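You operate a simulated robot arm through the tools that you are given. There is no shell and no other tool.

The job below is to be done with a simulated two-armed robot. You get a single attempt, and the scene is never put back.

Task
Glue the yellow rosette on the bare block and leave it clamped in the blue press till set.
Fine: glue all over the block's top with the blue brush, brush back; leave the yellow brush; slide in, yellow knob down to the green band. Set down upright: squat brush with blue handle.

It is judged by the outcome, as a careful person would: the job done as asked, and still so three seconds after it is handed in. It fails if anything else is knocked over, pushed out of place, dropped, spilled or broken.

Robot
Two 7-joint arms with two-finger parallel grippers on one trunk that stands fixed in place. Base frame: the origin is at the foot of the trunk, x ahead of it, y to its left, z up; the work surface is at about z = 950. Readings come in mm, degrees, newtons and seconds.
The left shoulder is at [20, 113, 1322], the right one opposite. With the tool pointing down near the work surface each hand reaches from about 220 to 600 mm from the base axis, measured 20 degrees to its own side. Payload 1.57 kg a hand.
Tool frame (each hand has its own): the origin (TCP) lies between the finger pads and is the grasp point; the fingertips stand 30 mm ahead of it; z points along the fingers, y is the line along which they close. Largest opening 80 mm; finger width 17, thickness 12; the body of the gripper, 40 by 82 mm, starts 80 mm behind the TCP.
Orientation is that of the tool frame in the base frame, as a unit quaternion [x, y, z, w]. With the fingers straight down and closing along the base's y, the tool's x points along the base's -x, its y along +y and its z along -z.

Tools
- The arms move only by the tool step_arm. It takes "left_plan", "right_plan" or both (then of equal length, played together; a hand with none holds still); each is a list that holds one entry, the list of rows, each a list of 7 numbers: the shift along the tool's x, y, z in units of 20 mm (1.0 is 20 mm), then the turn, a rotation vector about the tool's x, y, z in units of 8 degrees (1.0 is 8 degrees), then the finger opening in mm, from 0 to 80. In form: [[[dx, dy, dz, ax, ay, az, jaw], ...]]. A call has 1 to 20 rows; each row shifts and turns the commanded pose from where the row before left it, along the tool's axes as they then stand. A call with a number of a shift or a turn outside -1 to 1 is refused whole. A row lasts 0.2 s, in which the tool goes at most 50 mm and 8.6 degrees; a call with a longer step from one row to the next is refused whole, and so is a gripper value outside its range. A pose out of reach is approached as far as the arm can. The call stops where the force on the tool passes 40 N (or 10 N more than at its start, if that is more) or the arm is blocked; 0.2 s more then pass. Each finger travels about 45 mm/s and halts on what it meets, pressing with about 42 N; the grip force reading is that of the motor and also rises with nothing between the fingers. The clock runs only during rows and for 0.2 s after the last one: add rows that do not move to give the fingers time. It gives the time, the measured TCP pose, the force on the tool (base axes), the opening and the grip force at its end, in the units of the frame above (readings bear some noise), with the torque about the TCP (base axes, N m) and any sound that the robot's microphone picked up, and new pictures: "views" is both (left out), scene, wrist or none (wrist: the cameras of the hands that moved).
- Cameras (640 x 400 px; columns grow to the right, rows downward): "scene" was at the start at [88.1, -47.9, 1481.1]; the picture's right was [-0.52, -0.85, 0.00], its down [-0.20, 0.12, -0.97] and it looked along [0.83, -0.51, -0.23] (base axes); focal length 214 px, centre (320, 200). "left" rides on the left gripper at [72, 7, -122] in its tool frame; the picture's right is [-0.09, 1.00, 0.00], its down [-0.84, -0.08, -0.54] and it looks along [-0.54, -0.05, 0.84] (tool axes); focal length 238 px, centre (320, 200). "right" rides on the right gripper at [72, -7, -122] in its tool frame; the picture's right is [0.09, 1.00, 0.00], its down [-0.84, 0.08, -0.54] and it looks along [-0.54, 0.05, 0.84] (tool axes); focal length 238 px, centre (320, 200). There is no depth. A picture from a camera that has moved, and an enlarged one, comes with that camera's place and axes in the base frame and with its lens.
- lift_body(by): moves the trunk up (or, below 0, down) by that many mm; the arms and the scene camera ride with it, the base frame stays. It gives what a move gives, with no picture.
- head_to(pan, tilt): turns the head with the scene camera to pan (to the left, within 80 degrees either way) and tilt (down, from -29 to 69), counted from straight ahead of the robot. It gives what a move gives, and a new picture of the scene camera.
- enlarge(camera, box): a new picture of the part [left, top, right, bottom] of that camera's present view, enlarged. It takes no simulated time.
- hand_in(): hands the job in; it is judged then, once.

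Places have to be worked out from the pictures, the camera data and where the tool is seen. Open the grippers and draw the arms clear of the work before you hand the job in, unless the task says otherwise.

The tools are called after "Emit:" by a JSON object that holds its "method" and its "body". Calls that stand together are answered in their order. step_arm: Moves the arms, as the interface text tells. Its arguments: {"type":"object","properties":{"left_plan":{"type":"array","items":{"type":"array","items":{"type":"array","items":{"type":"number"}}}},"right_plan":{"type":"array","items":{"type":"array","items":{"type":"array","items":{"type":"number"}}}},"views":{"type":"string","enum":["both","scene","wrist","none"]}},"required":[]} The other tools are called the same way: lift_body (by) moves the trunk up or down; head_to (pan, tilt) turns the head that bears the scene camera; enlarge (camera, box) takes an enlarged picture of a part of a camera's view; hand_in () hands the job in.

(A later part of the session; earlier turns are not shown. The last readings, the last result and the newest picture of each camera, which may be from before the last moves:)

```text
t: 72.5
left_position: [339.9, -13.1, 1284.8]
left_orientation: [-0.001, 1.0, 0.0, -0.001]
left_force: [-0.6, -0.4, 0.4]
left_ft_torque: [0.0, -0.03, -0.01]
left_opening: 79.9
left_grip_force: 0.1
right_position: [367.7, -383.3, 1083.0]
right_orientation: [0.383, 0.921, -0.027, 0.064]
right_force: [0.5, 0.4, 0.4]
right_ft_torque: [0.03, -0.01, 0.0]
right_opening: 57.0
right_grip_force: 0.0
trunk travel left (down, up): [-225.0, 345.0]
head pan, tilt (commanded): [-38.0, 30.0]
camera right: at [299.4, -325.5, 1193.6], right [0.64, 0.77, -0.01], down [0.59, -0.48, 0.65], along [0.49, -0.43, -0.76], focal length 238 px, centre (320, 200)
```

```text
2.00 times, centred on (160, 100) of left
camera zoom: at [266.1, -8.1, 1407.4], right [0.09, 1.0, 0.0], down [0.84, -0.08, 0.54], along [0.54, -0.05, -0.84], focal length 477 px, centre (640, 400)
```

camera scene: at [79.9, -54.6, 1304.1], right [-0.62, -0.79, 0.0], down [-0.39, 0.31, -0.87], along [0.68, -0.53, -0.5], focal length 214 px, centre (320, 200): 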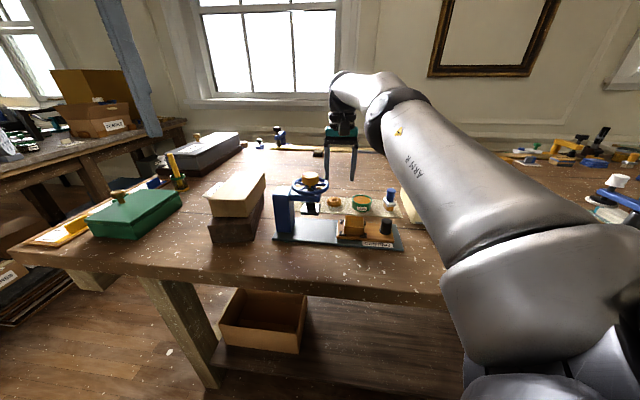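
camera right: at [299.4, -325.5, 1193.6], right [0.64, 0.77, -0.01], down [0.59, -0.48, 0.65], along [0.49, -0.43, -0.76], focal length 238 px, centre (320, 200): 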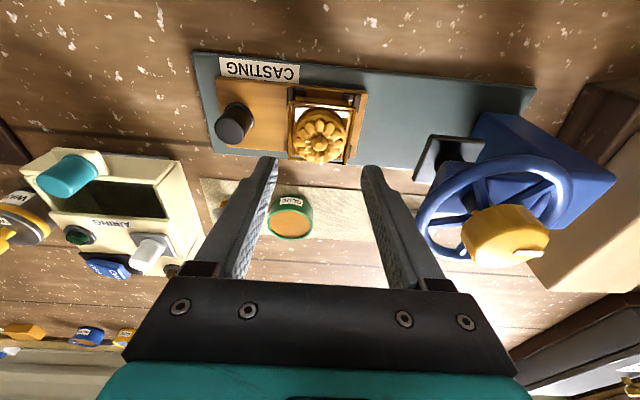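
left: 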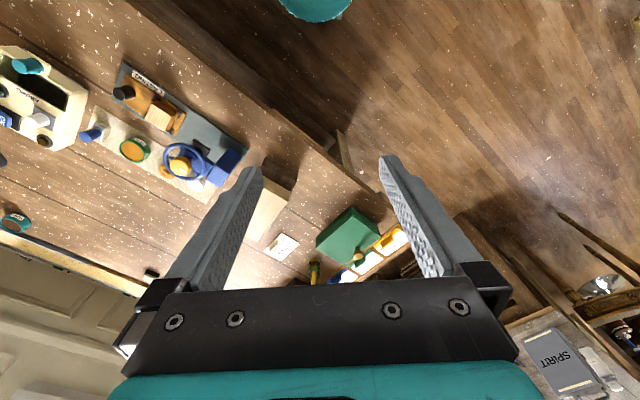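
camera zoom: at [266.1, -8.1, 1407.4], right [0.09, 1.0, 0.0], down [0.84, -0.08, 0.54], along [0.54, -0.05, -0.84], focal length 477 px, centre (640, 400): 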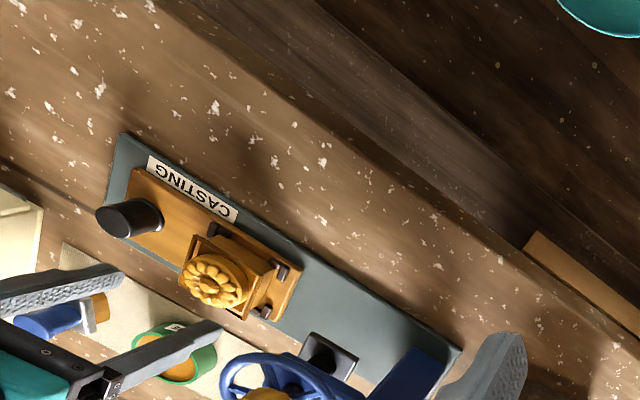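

The gap between rosette top (z≈1013–1017) and platen (z≈1016) is too close to judge from above, and the green band is still hidden. I use the free left hand as a low side camera: first I turn it in place.

Emit:
{"method": "step_arm", "body": {"left_plan": [[[0, 0, 0, 0, 0, 0.9375, 40], [0, 0, 0, 0, 0, 0.9375, 20], [0, 0, 0, 0, 0, 0.9375, 10], [0, 0, 0, 0, 0, 0.9375, 10], [0, 0, 0, 0, 0, 0.9375, 10], [0, 0, 0, 0, 0, 0.9375, 10], [0, 0, 0, 0, -0.9, 0, 10], [0, 0, 0, 0, -0.9, 0, 10], [0, 0, 0, 0, -0.9, 0, 10], [0, 0, 0, 0, -0.9, 0, 10], [0, 0, 0, 0, -0.9, 0, 10], [0, 0, 0, 0, -0.9, 0, 10], [0, 0, 0, 0, 0, 0, 10]]], "views": "both"}}

```text
t: 75.3
left_position: [337.6, -13.9, 1284.9]
left_orientation: [0.355, 0.859, -0.141, 0.341]
left_force: [0.0, 0.5, -0.8]
left_ft_torque: [0.02, -0.03, -0.02]
left_opening: 10.0
left_grip_force: 0.1
right_position: [368.8, -384.9, 1083.5]
right_orientation: [0.383, 0.921, -0.027, 0.063]
right_force: [0.2, -0.6, 0.2]
right_ft_torque: [-0.01, 0.03, -0.01]
right_opening: 57.0
right_grip_force: 0.0
trunk travel left (down, up): [-225.0, 345.0]
head pan, tilt (commanded): [-38.0, 30.0]
camera scene: at [79.9, -54.7, 1304.1], right [-0.62, -0.79, 0.0], down [-0.39, 0.31, -0.87], along [0.68, -0.53, -0.5], focal length 214 px, centre (320, 200)
camera left: at [246.2, 86.0, 1325.5], right [0.75, 0.66, 0.06], down [0.11, -0.22, 0.97], along [0.65, -0.72, -0.24], focal length 238 px, centre (320, 200)
```

scene: 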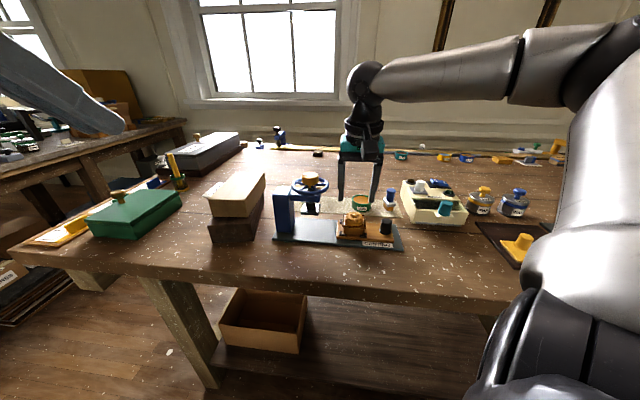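
left: 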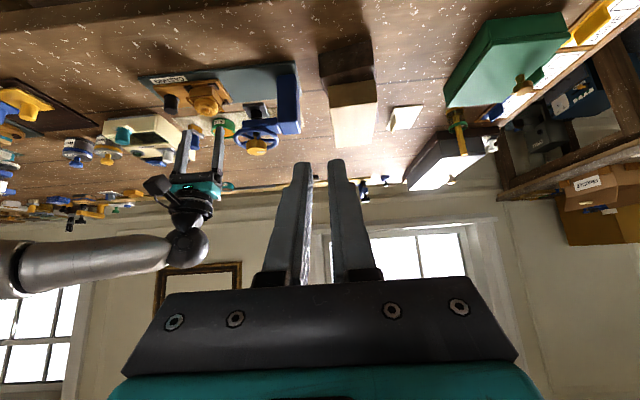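

The left camera works as a side view (picture upside-down). I move it lower and toward the press, staying in front of the table edge.

Emit:
{"method": "step_arm", "body": {"left_plan": [[[0.129, -0.481, 0.836, 0, 0, 0, 5], [0.129, -0.481, 0.836, 0, 0, 0, 5], [0.129, -0.481, 0.836, 0, 0, 0, 5], [0.129, -0.481, 0.836, 0, 0, 0, 5], [0.129, -0.481, 0.836, 0, 0, 0, 5], [0.129, -0.481, 0.836, 0, 0, 0, 5], [0.129, -0.481, 0.836, 0, 0, 0, 5], [0.129, -0.481, 0.836, 0, 0, 0, 5], [0.129, -0.481, 0.836, 0, 0, 0, 5], [0.129, -0.481, 0.836, 0, 0, 0, 5], [0, 0, 0, 0, 0, 0, 5]]], "views": "both"}}

Emit:
{"method": "enlarge", "body": {"camera": "left", "box": [120, 60, 380, 260]}}

```text
t: 77.7
left_position: [339.3, -151.3, 1143.4]
left_orientation: [0.356, 0.859, -0.142, 0.34]
left_force: [0.0, 0.3, 0.0]
left_ft_torque: [0.02, 0.01, -0.02]
left_opening: 4.9
left_grip_force: 0.1
right_position: [367.8, -384.5, 1082.8]
right_orientation: [0.383, 0.921, -0.027, 0.063]
right_force: [-0.1, 0.2, 0.2]
right_ft_torque: [0.01, 0.03, 0.0]
right_opening: 57.0
right_grip_force: 0.0
trunk travel left (down, up): [-225.0, 345.0]
head pan, tilt (commanded): [-38.0, 30.0]
camera scene: at [79.9, -54.6, 1304.1], right [-0.62, -0.79, 0.0], down [-0.39, 0.31, -0.87], along [0.68, -0.53, -0.5], focal length 214 px, centre (320, 200)
camera left: at [247.0, -50.5, 1184.9], right [0.75, 0.66, 0.06], down [0.11, -0.22, 0.97], along [0.65, -0.72, -0.24], focal length 238 px, centre (320, 200)
```

scene: 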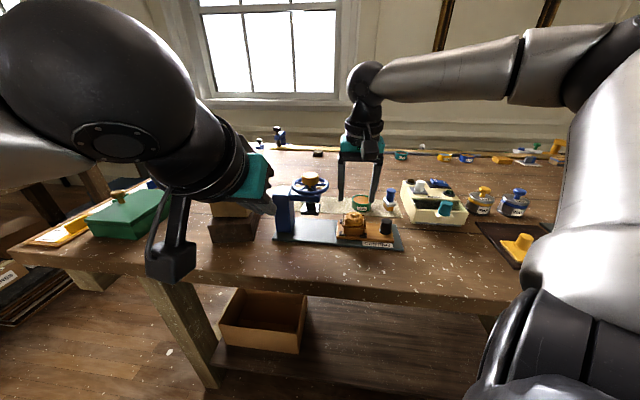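
left: 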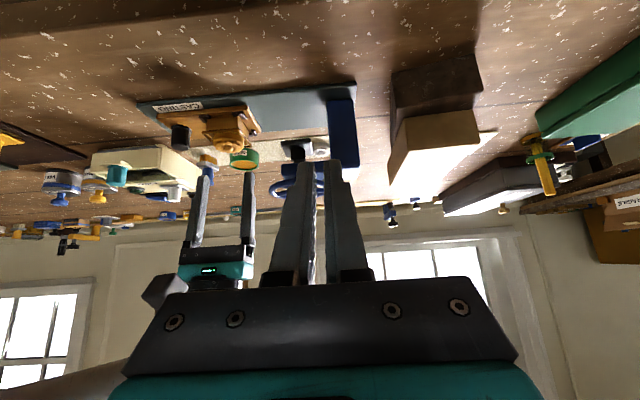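

```text
2.00 times, centred on (250, 160) of left
camera zoom: at [247.0, -50.5, 1184.9], right [0.75, 0.66, 0.06], down [0.11, -0.22, 0.97], along [0.65, -0.72, -0.24], focal length 477 px, centre (460, 280)
```

zoom: 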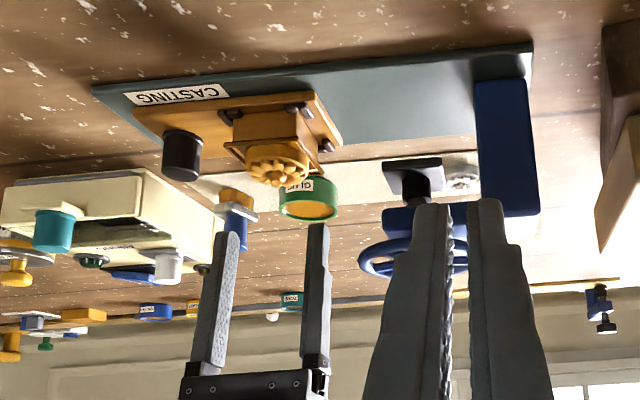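

The left fingers hide the press; I open them to look between them, lower the camera and pitch it a little more level.

Emit:
{"method": "step_arm", "body": {"left_plan": [[[0.686, 0, 0.728, 0, 0, 0, 30], [0.686, 0, 0.728, 0, 0, 0, 50], [0.686, 0, 0.728, 0, 0, 0, 80], [0.686, 0, 0.728, 0, 0, 0, 80], [0.686, 0, 0.728, 0, 0, 0, 80], [0.686, 0, 0.728, 0, 0, 0, 80], [0, 0.5, 0, 0, -0.9, 0, 80], [0, 0.5, 0, 0, 0, 0, 80], [0, 0, 0, 0, 0, 0, 80]]], "views": "both"}}

Emit:
{"method": "enlarge", "body": {"camera": "left", "box": [140, 60, 400, 260]}}

```text
t: 79.7
left_position: [354.2, -135.2, 1026.0]
left_orientation: [0.346, 0.836, -0.163, 0.393]
left_force: [0.4, 0.3, 0.5]
left_ft_torque: [0.0, -0.04, 0.04]
left_opening: 80.0
left_grip_force: 0.0
right_position: [368.3, -383.8, 1083.4]
right_orientation: [0.382, 0.921, -0.027, 0.063]
right_force: [0.4, 0.0, 0.3]
right_ft_torque: [0.0, 0.01, 0.01]
right_opening: 56.9
right_grip_force: 0.0
trunk travel left (down, up): [-225.0, 345.0]
head pan, tilt (commanded): [-38.0, 30.0]
camera scene: at [79.9, -54.7, 1304.1], right [-0.62, -0.79, 0.0], down [-0.39, 0.31, -0.87], along [0.68, -0.53, -0.5], focal length 214 px, centre (320, 200)
camera left: at [258.1, -32.0, 1048.8], right [0.74, 0.66, 0.07], down [0.03, -0.14, 0.99], along [0.67, -0.74, -0.12], focal length 238 px, centre (320, 200)
```

scene: 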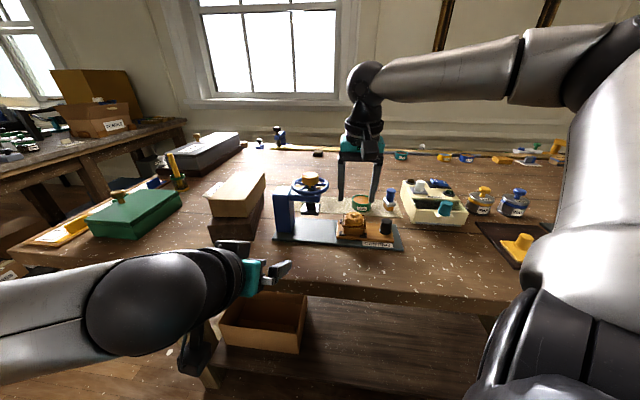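
left: 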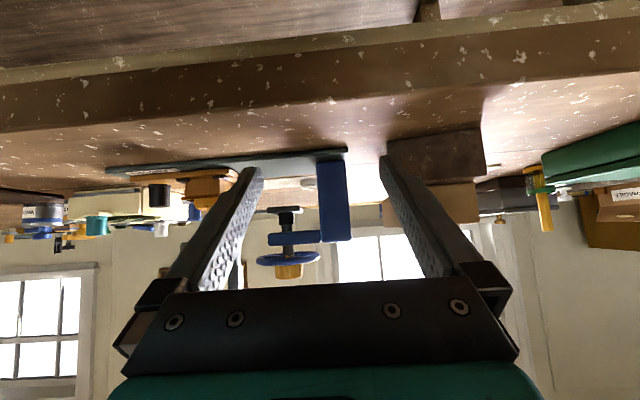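

```text
2.00 times, centred on (270, 160) of left
camera zoom: at [258.1, -32.0, 1048.8], right [0.74, 0.66, 0.07], down [0.03, -0.14, 0.99], along [0.67, -0.74, -0.12], focal length 477 px, centre (420, 280)
```

zoom: 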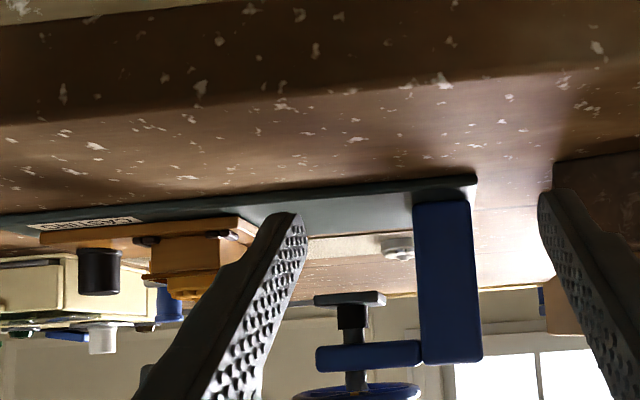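

This low side view is very useful: it shows the platen, spindle and the rosette nearly edge-on. I enlarge both to compare heights and look for the green band.

Emit:
{"method": "enlarge", "body": {"camera": "left", "box": [180, 150, 260, 220]}}

Emit:
{"method": "enlarge", "body": {"camera": "left", "box": [240, 180, 360, 290]}}

```text
5.71 times, centred on (220, 185) of left
camera zoom: at [258.1, -32.0, 1048.8], right [0.74, 0.66, 0.07], down [0.03, -0.14, 0.99], along [0.67, -0.74, -0.12], focal length 1362 px, centre (891, 286)
```

zoom: 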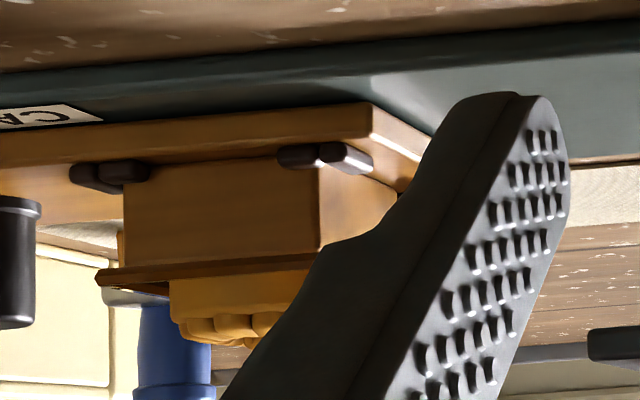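

```text
3.64 times, centred on (300, 235) of left
camera zoom: at [258.1, -32.0, 1048.8], right [0.74, 0.66, 0.07], down [0.03, -0.14, 0.99], along [0.67, -0.74, -0.12], focal length 867 px, centre (393, 73)
```

zoom: 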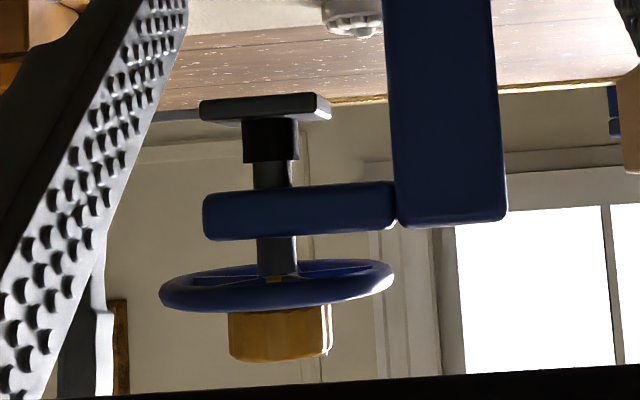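

No green is visible on this side yet; I enlarge the knob, stem and spindle further.

Emit:
{"method": "enlarge", "body": {"camera": "left", "box": [250, 230, 330, 285]}}

Emit:
{"method": "enlarge", "body": {"camera": "left", "box": [250, 195, 330, 250]}}

```text
7.27 times, centred on (290, 258) of left
camera zoom: at [258.1, -32.0, 1048.8], right [0.74, 0.66, 0.07], down [0.03, -0.14, 0.99], along [0.67, -0.74, -0.12], focal length 1734 px, centre (538, -218)
```

zoom: 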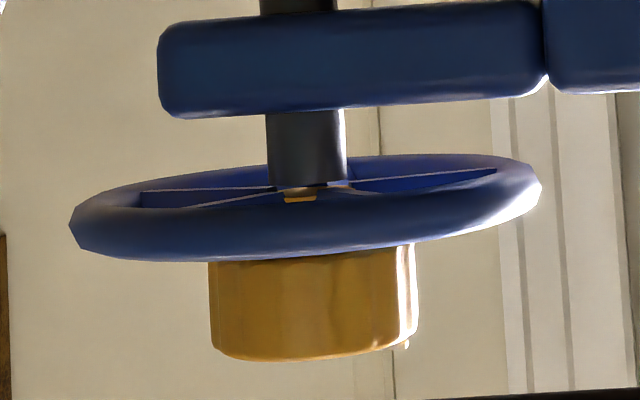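

```text
7.27 times, centred on (290, 222) of left
camera zoom: at [258.1, -32.0, 1048.8], right [0.74, 0.66, 0.07], down [0.03, -0.14, 0.99], along [0.67, -0.74, -0.12], focal length 1734 px, centre (538, 36)
```

zoom: 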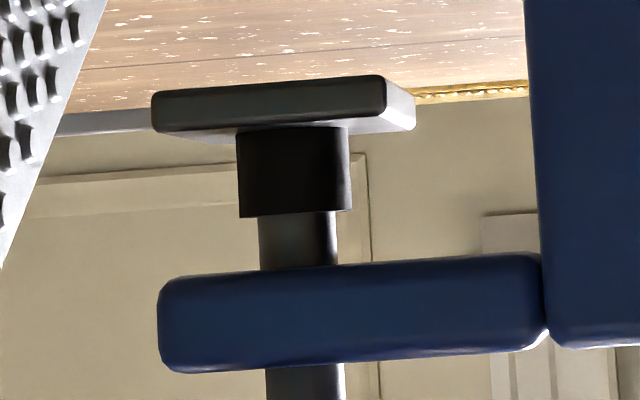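

The platen's underside is near z≈1015 and the rosette's bud near z≈1014 — too tight to trust. I set the left camera level with that gap (z≈1015), fingers closed and shifted aside, for a direct comparison.

Emit:
{"method": "step_arm", "body": {"left_plan": [[[0.262, 0.85, 0.217, 0, 0, 0, 60], [0.262, 0.85, 0.217, 0, 0, 0, 40], [0.262, 0.85, 0.217, 0, 0, 0, 20], [0.262, 0.85, 0.217, 0, 0, 0, 5], [0.262, 0.85, 0.217, 0, 0, 0, 2], [0, 0, 0, 0, 0, 0, 2]]], "views": "wrist"}}

Emit:
{"method": "enlarge", "body": {"camera": "left", "box": [110, 150, 290, 270]}}

```text
t: 81.1
left_position: [412.3, -75.2, 989.6]
left_orientation: [0.346, 0.836, -0.164, 0.393]
left_force: [-0.8, 0.2, 0.3]
left_ft_torque: [-0.03, 0.0, 0.01]
left_opening: 1.8
left_grip_force: 0.0
right_position: [367.0, -383.0, 1082.1]
right_orientation: [0.383, 0.921, -0.028, 0.063]
right_force: [0.0, 0.0, 0.5]
right_ft_torque: [0.01, 0.0, 0.02]
right_opening: 56.8
right_grip_force: 0.1
trunk travel left (down, up): [-225.0, 345.0]
head pan, tilt (commanded): [-38.0, 30.0]
camera left: at [317.6, 28.4, 1012.9], right [0.75, 0.66, 0.07], down [0.03, -0.14, 0.99], along [0.67, -0.74, -0.12], focal length 238 px, centre (320, 200)
```

left: 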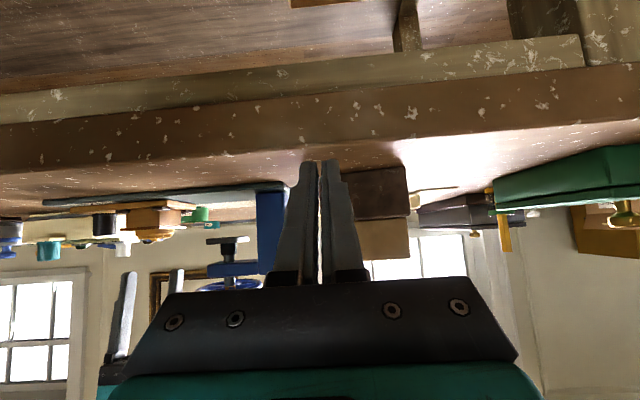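

```text
3.33 times, centred on (200, 210) of left
camera zoom: at [317.6, 28.4, 1012.9], right [0.75, 0.66, 0.07], down [0.03, -0.14, 0.99], along [0.67, -0.74, -0.12], focal length 794 px, centre (720, 167)
```

zoom: 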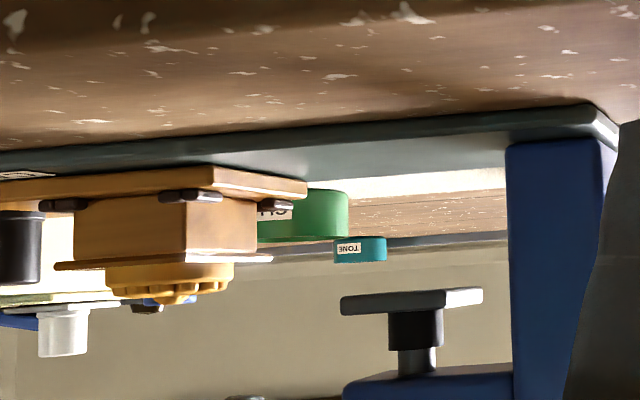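

Now bud and platen can be compared directly; I enlarge once more for accurate rows.

Emit:
{"method": "enlarge", "body": {"camera": "left", "box": [130, 195, 190, 245]}}

Emit:
{"method": "enlarge", "body": {"camera": "left", "box": [195, 215, 275, 275]}}

```text
8.00 times, centred on (160, 220) of left
camera zoom: at [317.6, 28.4, 1012.9], right [0.75, 0.66, 0.07], down [0.03, -0.14, 0.99], along [0.67, -0.74, -0.12], focal length 1907 px, centre (1600, 40)
```

zoom: 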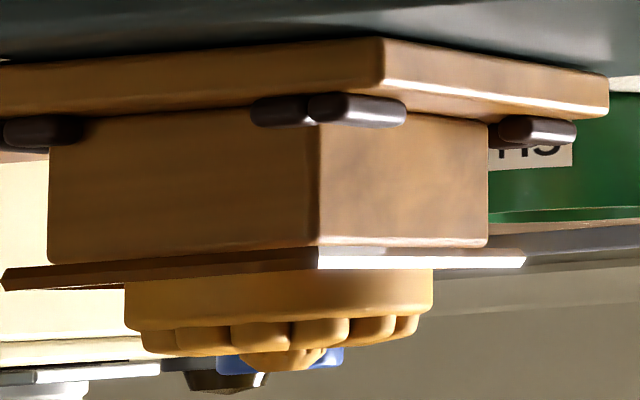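

```text
6.67 times, centred on (235, 245) of left
camera zoom: at [317.6, 28.4, 1012.9], right [0.75, 0.66, 0.07], down [0.03, -0.14, 0.99], along [0.67, -0.74, -0.12], focal length 1589 px, centre (887, -100)
```

zoom: 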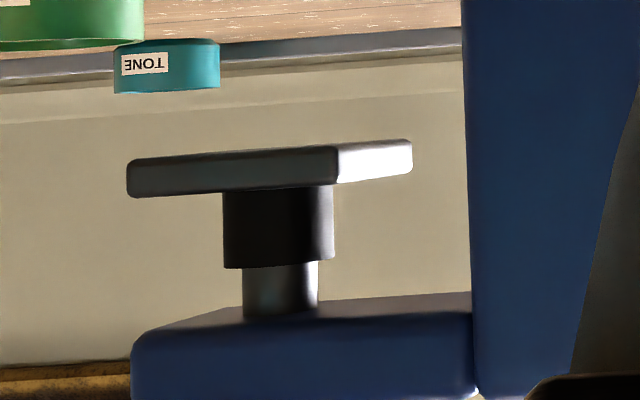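

Measured level with the gap, the bud is at z≈1014.5 and the platen's underside at z≈1016.3, so there is nearly 2 mm clearance. The left camera stays as monitor; I bring the closed right fingers behind the carriage's black knob at about (316,-442).

Emit:
{"method": "step_arm", "body": {"right_plan": [[[0, 0, -0.5, 0, 0, 0, 50], [-0.04, -0.783, 0, 0, 0, 0, 40], [-0.04, -0.783, 0, 0, 0, 0, 20], [-0.04, -0.783, 0, 0, 0, 0, 10], [-0.04, -0.783, 0, 0, 0, 0, 0], [-0.04, -0.783, 0, 0, 0, 0, 0], [-0.04, -0.783, 0, 0, 0, 0, 0], [-0.04, -0.783, 0, 0, 0, 0, 0], [0, 0, 0, 0, 0.5, 0, 0], [0, 0, 0, 0, 0.5, 0, 0], [0, 0, 0.7, 0, 0, 0, 0], [0, 0, 0.7, 0, 0, 0, 0], [0, 0, 0, 0, 0, 0, 0]]], "views": "both"}}

Emit:
{"method": "enlarge", "body": {"camera": "right", "box": [230, 70, 430, 230]}}

Emit:
{"method": "enlarge", "body": {"camera": "scene", "box": [320, 180, 420, 260]}}

```text
t: 83.9
left_position: [412.5, -75.0, 990.3]
left_orientation: [0.346, 0.836, -0.162, 0.394]
left_force: [-0.2, 0.0, -0.7]
left_ft_torque: [-0.02, 0.02, -0.01]
left_opening: 2.2
left_grip_force: 0.1
right_position: [291.4, -464.4, 1066.1]
right_orientation: [0.384, 0.924, -0.001, -0.001]
right_force: [-0.1, -0.2, 0.2]
right_ft_torque: [0.01, -0.02, -0.02]
right_opening: 0.0
right_grip_force: 21.0
trunk travel left (down, up): [-225.0, 345.0]
head pan, tilt (commanded): [-38.0, 30.0]
camera scene: at [79.9, -54.6, 1304.1], right [-0.62, -0.79, 0.0], down [-0.39, 0.31, -0.87], along [0.68, -0.53, -0.5], focal length 214 px, centre (320, 200)
camera right: at [234.7, -417.5, 1186.6], right [0.64, 0.77, 0.0], down [0.65, -0.54, 0.54], along [0.41, -0.35, -0.84], focal length 238 px, centre (320, 200)
```

scene: 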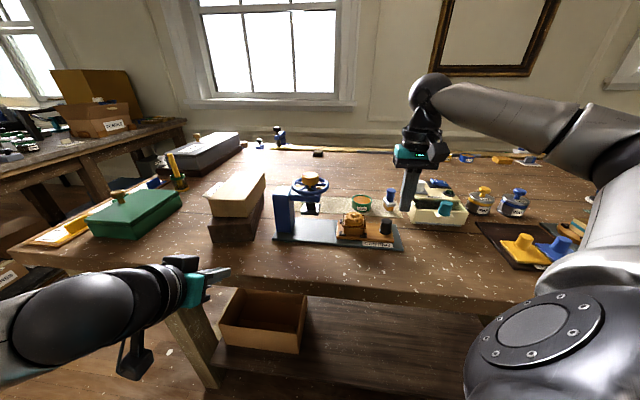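
right: 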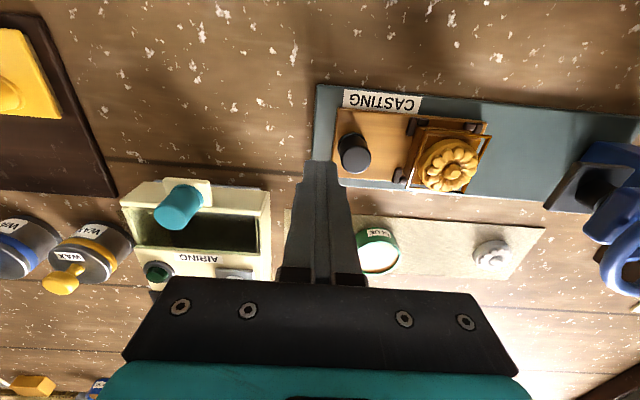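

```text
2.50 times, centred on (330, 150) of right
camera zoom: at [234.7, -417.5, 1186.6], right [0.64, 0.77, 0.0], down [0.65, -0.54, 0.54], along [0.41, -0.35, -0.84], focal length 596 px, centre (295, 325)
```

zoom: 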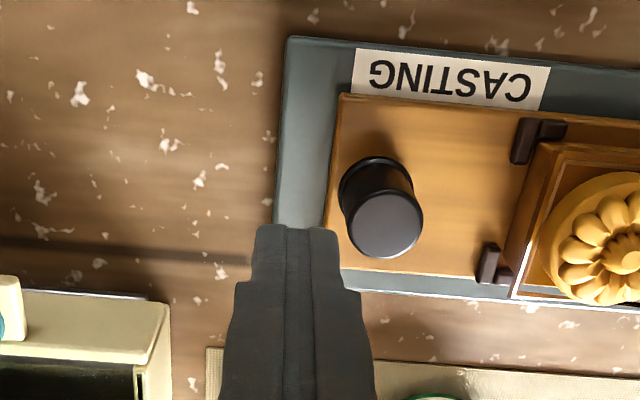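

```text
5.00 times, centred on (370, 220) of scene
camera zoom: at [79.9, -54.6, 1304.1], right [-0.62, -0.79, 0.0], down [-0.39, 0.31, -0.87], along [0.68, -0.53, -0.5], focal length 1072 px, centre (70, 100)
```

zoom: 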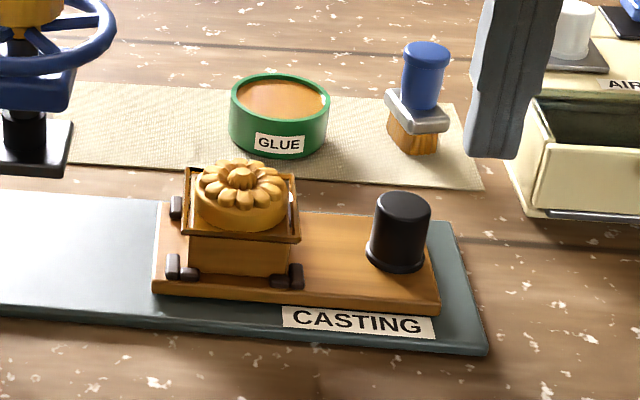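

The fingers are 6–7 mm behind the black knob and in line. I lower them beside the knob.

Emit:
{"method": "step_arm", "body": {"right_plan": [[[-0.1, 0, 0.5, 0, 0, 0, 0], [0, 0, 0.7, 0, 0, 0, 0], [0, 0, 0.7, 0, 0, 0, 0], [0, 0, 0.6, 0, 0, 0, 0], [0, 0, 0.4, 0, 0, 0, 0], [0, 0, 0, 0, 0, 0, 0]]], "views": "none"}}

Emit:
{"method": "enlarge", "body": {"camera": "scene", "box": [320, 180, 420, 260]}}

Emit:
{"method": "enlarge", "body": {"camera": "left", "box": [60, 150, 260, 280]}}

```text
t: 85.3
left_position: [412.9, -73.8, 990.2]
left_orientation: [0.345, 0.836, -0.163, 0.394]
left_force: [-0.1, 0.1, 0.1]
left_ft_torque: [-0.03, -0.03, 0.01]
left_opening: 2.1
left_grip_force: 0.1
right_position: [292.3, -466.7, 1007.8]
right_orientation: [0.384, 0.923, 0.0, -0.001]
right_force: [-0.3, 0.1, -0.5]
right_ft_torque: [0.05, 0.01, -0.03]
right_opening: 0.0
right_grip_force: 21.1
trunk travel left (down, up): [-225.0, 345.0]
head pan, tilt (commanded): [-38.0, 30.0]
```

```text
5.00 times, centred on (370, 220) of scene
camera zoom: at [79.9, -54.7, 1304.1], right [-0.62, -0.79, 0.0], down [-0.39, 0.31, -0.87], along [0.68, -0.53, -0.5], focal length 1072 px, centre (70, 100)
```

zoom: 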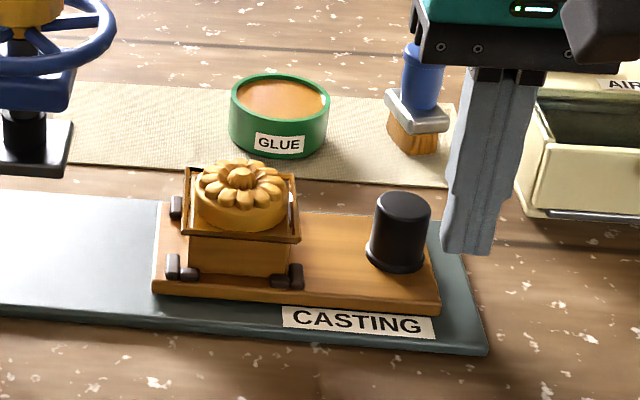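

```text
3.08 times, centred on (160, 215) of left
camera zoom: at [317.5, 28.3, 1013.0], right [0.74, 0.66, 0.07], down [0.03, -0.14, 0.99], along [0.67, -0.74, -0.12], focal length 733 px, centre (812, 154)
```

zoom: 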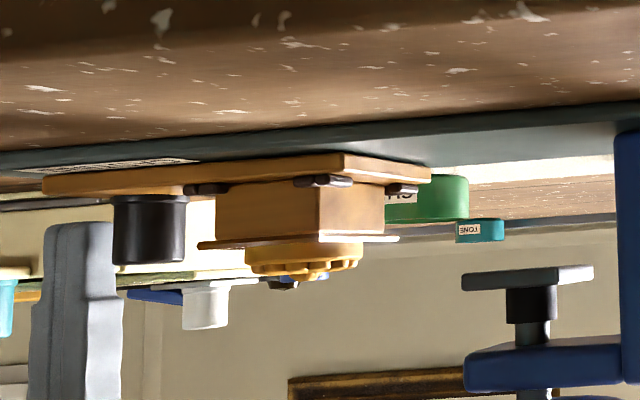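

The fingers stand right behind the knob. I push gently toward the press, about 60 mm first.

Emit:
{"method": "step_arm", "body": {"right_plan": [[[0, 0.2, 0, 0, 0, 0, 0], [0, 0.3, 0, 0, 0, 0, 0], [0, 0.3, 0, 0, 0, 0, 0], [0, 0.3, 0, 0, 0, 0, 0], [0, 0.3, 0, 0, 0, 0, 0], [0, 0.3, 0, 0, 0, 0, 0], [0, 0.3, 0, 0, 0, 0, 0], [0, 0.3, 0, 0, 0, 0, 0], [0, 0.3, 0, 0, 0, 0, 0], [0, 0.2, 0, 0, 0, 0, 0], [0, 0.1, 0, 0, 0, 0, 0], [0, 0, 0, 0, 0, 0, 0]]], "views": "none"}}

Emit:
{"method": "enlarge", "body": {"camera": "scene", "box": [270, 170, 390, 260]}}

Emit:
{"method": "enlarge", "body": {"camera": "left", "box": [80, 150, 280, 280]}}

```text
t: 87.9
left_position: [412.4, -73.8, 989.6]
left_orientation: [0.346, 0.836, -0.163, 0.393]
left_force: [-0.4, -0.5, -0.1]
left_ft_torque: [-0.01, 0.03, 0.0]
left_opening: 1.9
left_grip_force: 0.2
right_position: [332.5, -425.0, 1007.7]
right_orientation: [0.383, 0.924, -0.001, -0.001]
right_force: [-0.4, 0.2, -0.5]
right_ft_torque: [0.02, 0.03, 0.02]
right_opening: 0.0
right_grip_force: 21.0
trunk travel left (down, up): [-225.0, 345.0]
head pan, tilt (commanded): [-38.0, 30.0]
```

```text
4.44 times, centred on (330, 215) of scene
camera zoom: at [79.9, -54.7, 1304.1], right [-0.62, -0.79, 0.0], down [-0.39, 0.31, -0.87], along [0.68, -0.53, -0.5], focal length 953 px, centre (276, 133)
```

zoom: 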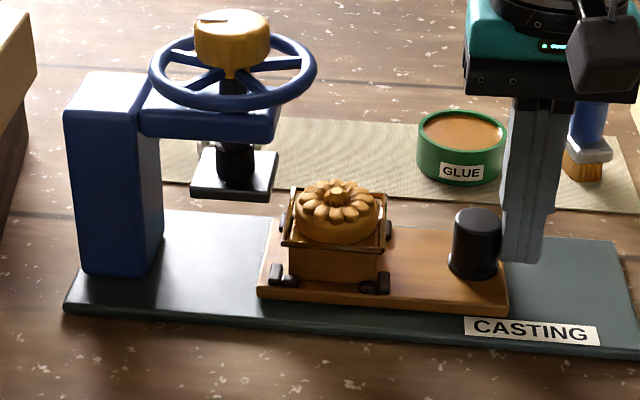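

```text
3.08 times, centred on (180, 215) of left
camera zoom: at [317.5, 28.2, 1013.0], right [0.74, 0.66, 0.07], down [0.03, -0.14, 0.99], along [0.67, -0.74, -0.12], focal length 733 px, centre (751, 154)
```

zoom: 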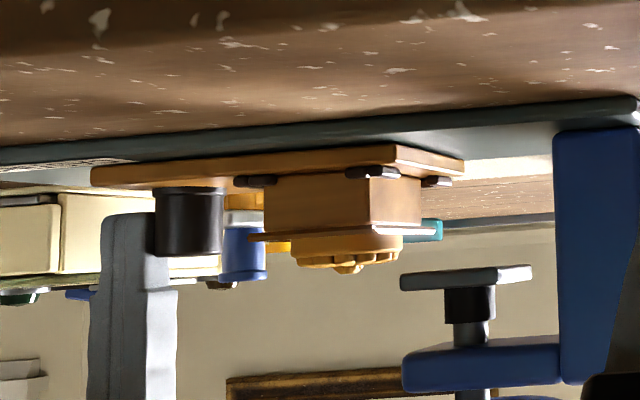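

The carriage glides in smoothly with the rosette steady. I push another 25 mm, until the rosette's rim is at the platen edge, and check the gap from the side.

Emit:
{"method": "step_arm", "body": {"right_plan": [[[0, 0.2, 0, 0, 0, 0, 0], [0, 0.25, 0, 0, 0, 0, 0], [0, 0.25, 0, 0, 0, 0, 0], [0, 0.25, 0, 0, 0, 0, 0], [0, 0.2, 0, 0, 0, 0, 0], [0, 0.1, 0, 0, 0, 0, 0], [0, 0, 0, 0, 0, 0, 0]]], "views": "none"}}

Emit:
{"method": "enlarge", "body": {"camera": "left", "box": [140, 180, 260, 270]}}

Emit:
{"method": "enlarge", "body": {"camera": "scene", "box": [270, 170, 390, 260]}}

```text
t: 89.5
left_position: [412.6, -74.5, 988.7]
left_orientation: [0.345, 0.836, -0.162, 0.394]
left_force: [0.3, 0.6, -0.7]
left_ft_torque: [-0.01, -0.01, 0.03]
left_opening: 2.1
left_grip_force: 0.0
right_position: [352.0, -407.0, 1007.5]
right_orientation: [0.383, 0.924, 0.0, -0.001]
right_force: [0.3, -1.1, -0.7]
right_ft_torque: [0.02, 0.01, 0.01]
right_opening: 0.3
right_grip_force: 21.3
trunk travel left (down, up): [-225.0, 345.0]
head pan, tilt (commanded): [-38.0, 30.0]
```

```text
4.44 times, centred on (200, 225) of left
camera zoom: at [317.5, 28.2, 1013.0], right [0.74, 0.66, 0.07], down [0.03, -0.14, 0.99], along [0.67, -0.74, -0.12], focal length 1059 px, centre (853, 89)
```

zoom: 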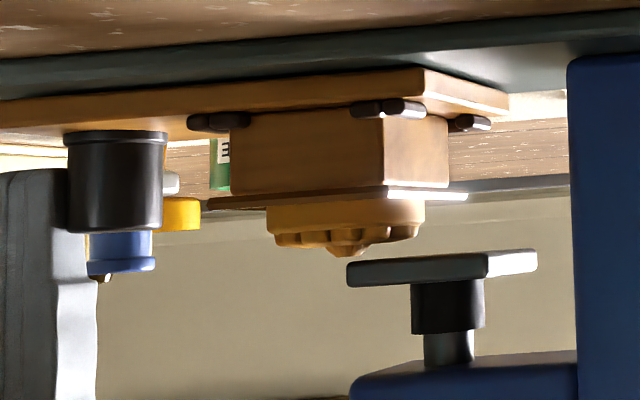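

```text
4.44 times, centred on (330, 215) of scene
camera zoom: at [79.9, -54.7, 1304.1], right [-0.62, -0.79, 0.0], down [-0.39, 0.31, -0.87], along [0.68, -0.53, -0.5], focal length 953 px, centre (276, 133)
```

zoom: 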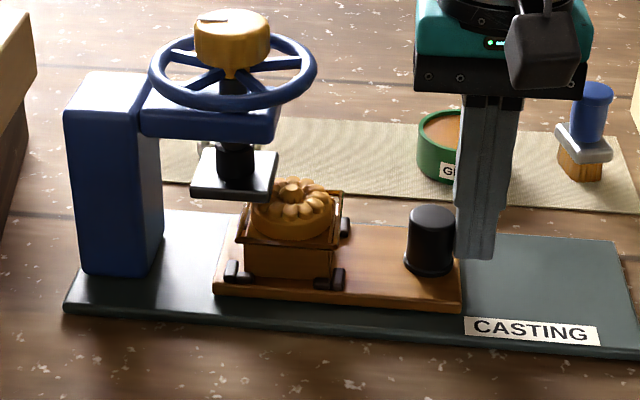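

The bud clears the platen by about 1.6 mm at its edge. I push on slowly another 16 mm and look again.

Emit:
{"method": "step_arm", "body": {"right_plan": [[[0, 0.15, 0, 0, 0, 0, 0], [0, 0.15, 0, 0, 0, 0, 0], [0, 0.15, 0, 0, 0, 0, 0], [0, 0.15, 0, 0, 0, 0, 0], [0, 0.15, 0, 0, 0, 0, 0], [0, 0.05, 0, 0, 0, 0, 0], [0, 0, 0, 0, 0, 0, 0]]], "views": "none"}}

Emit:
{"method": "enlarge", "body": {"camera": "left", "box": [140, 180, 260, 270]}}

```text
t: 91.1
left_position: [412.1, -74.4, 989.9]
left_orientation: [0.345, 0.837, -0.162, 0.393]
left_force: [-1.0, -0.6, 0.2]
left_ft_torque: [-0.02, -0.03, 0.04]
left_opening: 2.0
left_grip_force: 0.0
right_position: [362.9, -394.7, 1007.7]
right_orientation: [0.384, 0.924, 0.0, -0.002]
right_force: [-0.5, 0.4, 0.0]
right_ft_torque: [-0.01, 0.0, -0.01]
right_opening: 0.0
right_grip_force: 21.3
trunk travel left (down, up): [-225.0, 345.0]
head pan, tilt (commanded): [-38.0, 30.0]
```

```text
4.44 times, centred on (200, 225) of left
camera zoom: at [317.4, 28.3, 1013.0], right [0.74, 0.66, 0.07], down [0.03, -0.14, 0.99], along [0.67, -0.74, -0.12], focal length 1059 px, centre (853, 89)
```

zoom: 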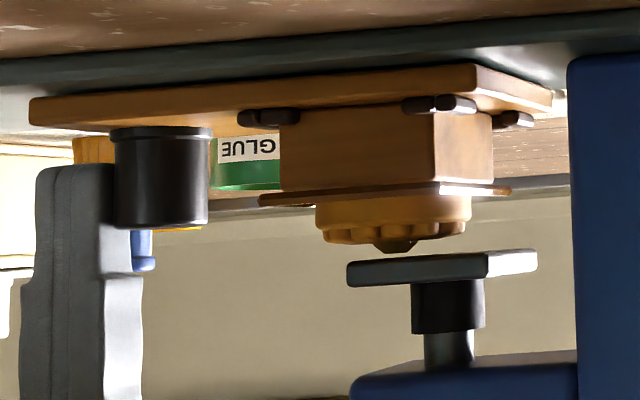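

Still about 1.7 mm of gap over the bud, and about 15 mm left to the spindle axis. I push on slowly.

Emit:
{"method": "step_arm", "body": {"right_plan": [[[0, 0.15, 0, 0, 0, 0, 0], [0, 0.15, 0, 0, 0, 0, 0], [0, 0.15, 0, 0, 0, 0, 0], [0, 0.1, 0, 0, 0, 0, 0], [0, 0.1, 0, 0, 0, 0, 0], [0, 0, 0, 0, 0, 0, 0]]], "views": "none"}}

Emit:
{"method": "enlarge", "body": {"camera": "left", "box": [140, 180, 260, 270]}}

Emit:
{"method": "enlarge", "body": {"camera": "scene", "box": [270, 170, 390, 260]}}

```text
t: 92.5
left_position: [412.8, -76.0, 990.0]
left_orientation: [0.345, 0.836, -0.162, 0.393]
left_force: [-0.7, -0.1, 0.2]
left_ft_torque: [-0.03, -0.01, 0.03]
left_opening: 2.2
left_grip_force: 0.1
right_position: [372.1, -385.5, 1008.0]
right_orientation: [0.383, 0.924, 0.0, 0.0]
right_force: [-0.1, 0.7, -0.8]
right_ft_torque: [0.02, -0.01, 0.03]
right_opening: 0.1
right_grip_force: 21.7
trunk travel left (down, up): [-225.0, 345.0]
head pan, tilt (commanded): [-38.0, 30.0]
```

```text
4.44 times, centred on (200, 225) of left
camera zoom: at [317.5, 28.3, 1013.0], right [0.74, 0.66, 0.07], down [0.03, -0.14, 0.99], along [0.67, -0.74, -0.12], focal length 1059 px, centre (853, 89)
```

zoom: 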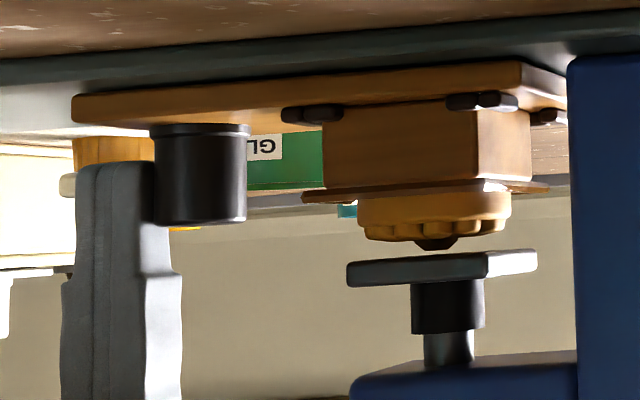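

```text
4.44 times, centred on (330, 215) of scene
camera zoom: at [79.9, -54.6, 1304.1], right [-0.62, -0.79, 0.0], down [-0.39, 0.31, -0.87], along [0.68, -0.53, -0.5], focal length 953 px, centre (276, 133)
```

zoom: 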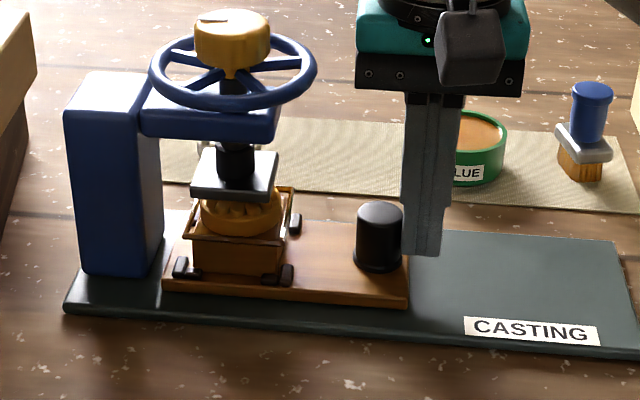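

About 3 mm remain to line up bud and spindle. I push in 1 mm steps and watch for an end stop.

Emit:
{"method": "step_arm", "body": {"right_plan": [[[0, 0.05, 0, 0, 0, 0, 0], [0, 0.05, 0, 0, 0, 0, 0], [0, 0.05, 0, 0, 0, 0, 0], [0, 0, 0, 0, 0, 0, 0]]], "views": "none"}}

Emit:
{"method": "enlarge", "body": {"camera": "left", "box": [160, 180, 280, 270]}}

Emit:
{"method": "enlarge", "body": {"camera": "scene", "box": [280, 190, 360, 250]}}

```text
t: 93.5
left_position: [411.5, -75.7, 990.2]
left_orientation: [0.346, 0.836, -0.163, 0.394]
left_force: [-0.4, 0.1, -0.4]
left_ft_torque: [0.01, -0.03, 0.01]
left_opening: 1.9
left_grip_force: 0.1
right_position: [374.5, -384.7, 1007.1]
right_orientation: [0.384, 0.923, -0.001, -0.001]
right_force: [-4.6, -3.1, 0.0]
right_ft_torque: [-0.07, 0.08, -0.02]
right_opening: 0.1
right_grip_force: 21.2
trunk travel left (down, up): [-225.0, 345.0]
head pan, tilt (commanded): [-38.0, 30.0]
```

```text
4.44 times, centred on (220, 225) of left
camera zoom: at [317.0, 27.9, 1013.2], right [0.74, 0.66, 0.07], down [0.03, -0.14, 0.99], along [0.67, -0.74, -0.12], focal length 1059 px, centre (764, 89)
```

zoom: 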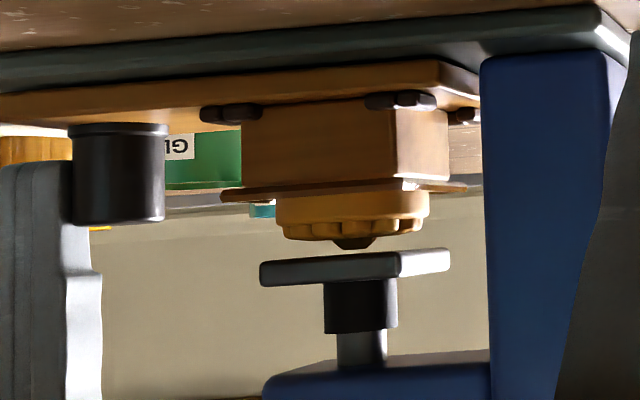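

```text
6.67 times, centred on (320, 220) of scene
camera zoom: at [79.3, -55.1, 1304.1], right [-0.62, -0.79, 0.0], down [-0.39, 0.31, -0.87], along [0.68, -0.53, -0.5], focal length 1430 px, centre (320, 67)
```

zoom: 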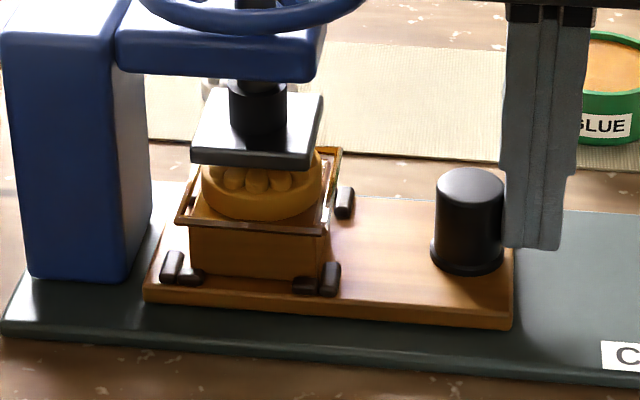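

The push now meets about 5 N and bud and spindle line up within 1–2 mm, so the end stop seems reached. I press 1.5 mm more to confirm it.

Emit:
{"method": "step_arm", "body": {"right_plan": [[[0, 0.04, 0, 0, 0, 0, 0], [0, 0.04, 0, 0, 0, 0, 0], [0, 0, 0, 0, 0, 0, 0]]], "views": "none"}}

Emit:
{"method": "enlarge", "body": {"camera": "left", "box": [160, 180, 280, 270]}}

```text
t: 94.3
left_position: [411.2, -75.3, 990.2]
left_orientation: [0.346, 0.836, -0.163, 0.394]
left_force: [0.5, -0.5, -0.5]
left_ft_torque: [0.02, 0.01, -0.01]
left_opening: 1.9
left_grip_force: 0.0
right_position: [374.2, -384.7, 1006.4]
right_orientation: [0.384, 0.923, -0.001, -0.001]
right_force: [-9.1, -11.6, 2.2]
right_ft_torque: [-0.18, 0.14, -0.06]
right_opening: 0.0
right_grip_force: 21.6
trunk travel left (down, up): [-225.0, 345.0]
head pan, tilt (commanded): [-38.0, 30.0]
```

```text
4.44 times, centred on (220, 225) of left
camera zoom: at [316.4, 27.2, 1013.4], right [0.74, 0.66, 0.07], down [0.03, -0.14, 0.99], along [0.67, -0.74, -0.12], focal length 1059 px, centre (764, 89)
```

zoom: 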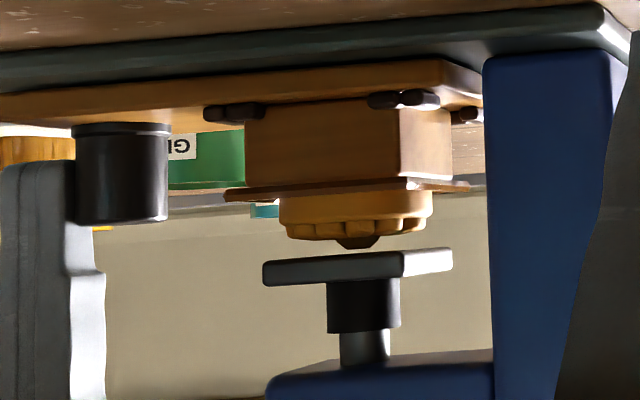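

The carriage is firmly at its stop, block under the platen. I draw the right hand back, rise clear to z≈1160, and open the fingers.

Emit:
{"method": "step_arm", "body": {"right_plan": [[[0, -0.3, 0, 0, 0, 0, 0], [0, -0.5, 0, 0, 0, 0, 0], [0, 0, -0.6, 0, 0, 0, 0], [0, 0, -0.9, 0, 0, 0, 20], [0, 0, -0.9, 0, 0, 0, 40], [0, 0, -0.9, 0, 0, 0, 56], [0, 0, -0.9, 0, 0, 0, 56], [0, 0, -0.9, 0, 0, 0, 56], [0, 0, -0.9, 0, 0, 0, 56], [0, 0, -0.9, 0, 0, 0, 56], [0, 0, -0.9, 0, 0, 0, 56], [0, 0, 0, 0, 0, 0, 56]]], "views": "both"}}

Emit:
{"method": "enlarge", "body": {"camera": "right", "box": [360, 60, 600, 240]}}

Emit:
{"method": "enlarge", "body": {"camera": "left", "box": [160, 170, 280, 290]}}

```text
t: 96.9
left_position: [412.4, -74.9, 990.0]
left_orientation: [0.346, 0.836, -0.162, 0.393]
left_force: [-0.9, 0.1, 0.0]
left_ft_torque: [0.0, 0.03, 0.03]
left_opening: 1.5
left_grip_force: 0.0
right_position: [367.0, -394.5, 1164.8]
right_orientation: [0.383, 0.924, 0.0, -0.001]
right_force: [0.2, 0.3, 0.4]
right_ft_torque: [0.01, 0.02, 0.04]
right_opening: 55.8
right_grip_force: 0.0
trunk travel left (down, up): [-225.0, 345.0]
head pan, tilt (commanded): [-38.0, 30.0]
camera scene: at [79.9, -54.7, 1304.1], right [-0.62, -0.79, 0.0], down [-0.39, 0.31, -0.87], along [0.68, -0.53, -0.5], focal length 214 px, centre (320, 200)
camera right: at [309.1, -347.7, 1285.8], right [0.64, 0.77, 0.0], down [0.65, -0.54, 0.54], along [0.41, -0.35, -0.84], focal length 238 px, centre (320, 200)
```

scene: 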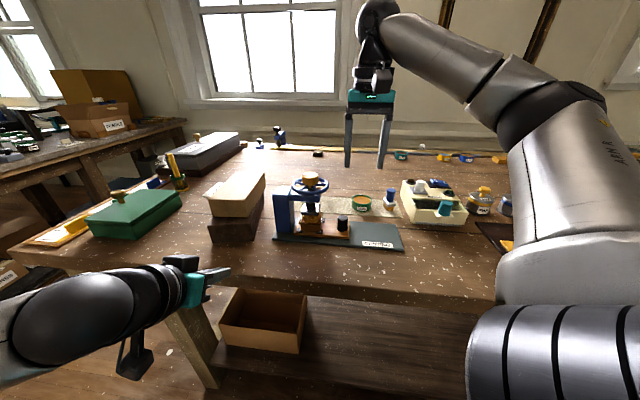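
right: 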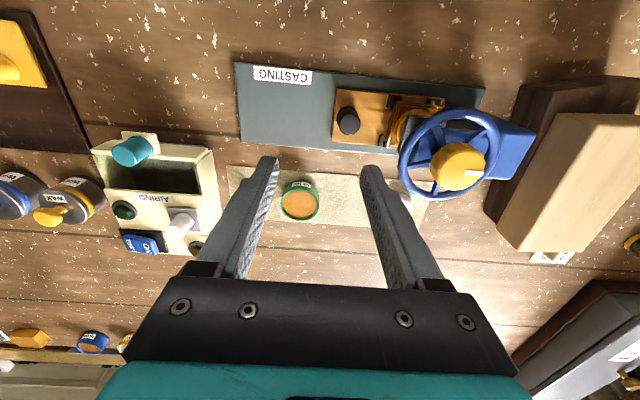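

```text
2.22 times, centred on (480, 150) of right
camera zoom: at [309.1, -347.7, 1285.8], right [0.64, 0.77, 0.0], down [0.65, -0.54, 0.54], along [0.41, -0.35, -0.84], focal length 530 px, centre (-36, 311)
```

zoom: 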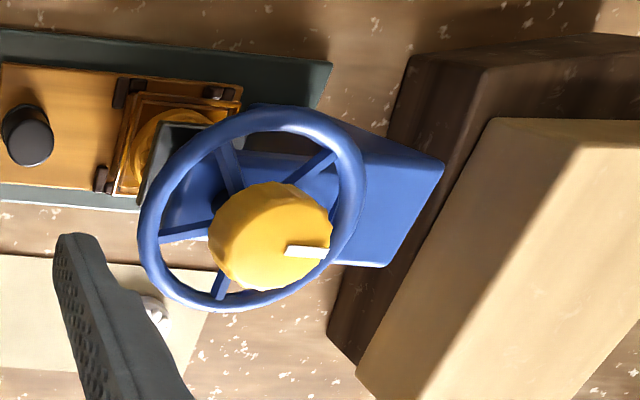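

```text
3.33 times, centred on (220, 230) of left
camera zoom: at [317.5, 28.3, 1013.0], right [0.74, 0.66, 0.07], down [0.03, -0.14, 0.99], along [0.67, -0.74, -0.12], focal length 794 px, centre (653, 100)
```

zoom: 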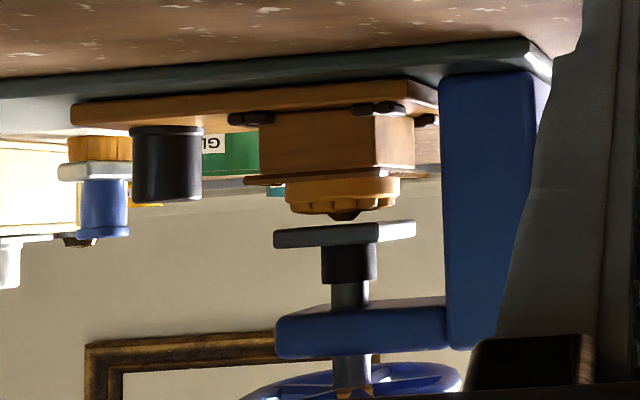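

The knob axis checks out at (446,-312.6), top z≈1111. I turn the hand counter-clockwise in place by 90° so there is room for a long clockwise turn.

Emit:
{"method": "step_arm", "body": {"right_plan": [[[0, 0, 0, 0, 0, -0.9375, 60], [0, 0, 0, 0, 0, -0.9375, 60], [0, 0, 0, 0, 0, -0.9375, 60], [0, 0, 0, 0, 0, -0.9375, 60], [0, 0, 0, 0, 0, -0.9375, 60], [0, 0, 0, 0, 0, -0.9375, 60], [0, 0, 0, 0, 0, -0.9375, 60], [0, 0, 0, 0, 0, -0.9375, 60], [0, 0, 0, 0, 0, -0.9375, 60], [0, 0, 0, 0, 0, -0.9375, 60], [0, 0, 0, 0, 0, -0.9375, 60], [0, 0, 0, 0, 0, -0.9375, 60], [0, 0, 0, 0, 0, 0, 60]]], "views": "both"}}

```text
t: 99.7
left_position: [413.8, -74.9, 991.4]
left_orientation: [0.346, 0.836, -0.163, 0.393]
left_force: [0.5, 0.7, -0.4]
left_ft_torque: [-0.02, -0.03, 0.01]
left_opening: 2.0
left_grip_force: 0.1
right_position: [363.9, -393.8, 1162.9]
right_orientation: [-0.383, 0.924, 0.0, -0.002]
right_force: [-0.5, -0.1, -0.4]
right_ft_torque: [0.0, 0.0, 0.0]
right_opening: 59.9
right_grip_force: 0.1
trunk travel left (down, up): [-225.0, 345.0]
head pan, tilt (commanded): [-38.0, 30.0]
camera scene: at [79.9, -54.7, 1304.1], right [-0.62, -0.79, 0.0], down [-0.39, 0.31, -0.87], along [0.68, -0.53, -0.5], focal length 214 px, centre (320, 200)
camera right: at [317.0, -449.0, 1285.0], right [-0.77, 0.64, 0.0], down [0.54, 0.65, 0.54], along [0.34, 0.42, -0.84], focal length 238 px, centre (320, 200)
```

scene: 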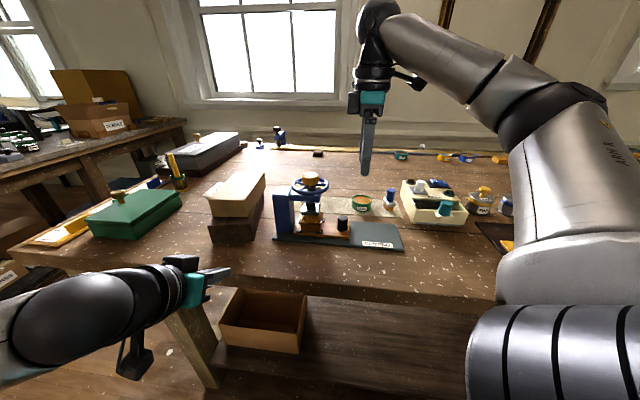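
right: 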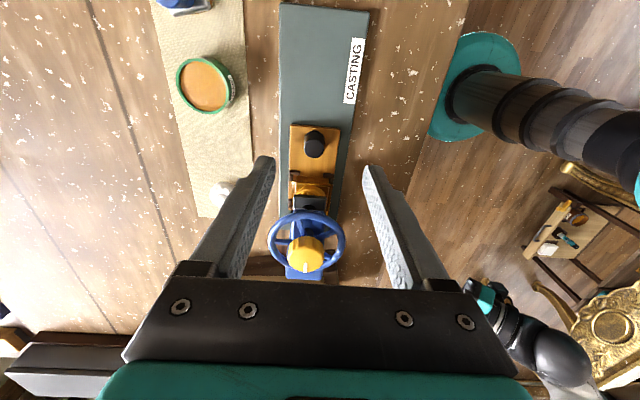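

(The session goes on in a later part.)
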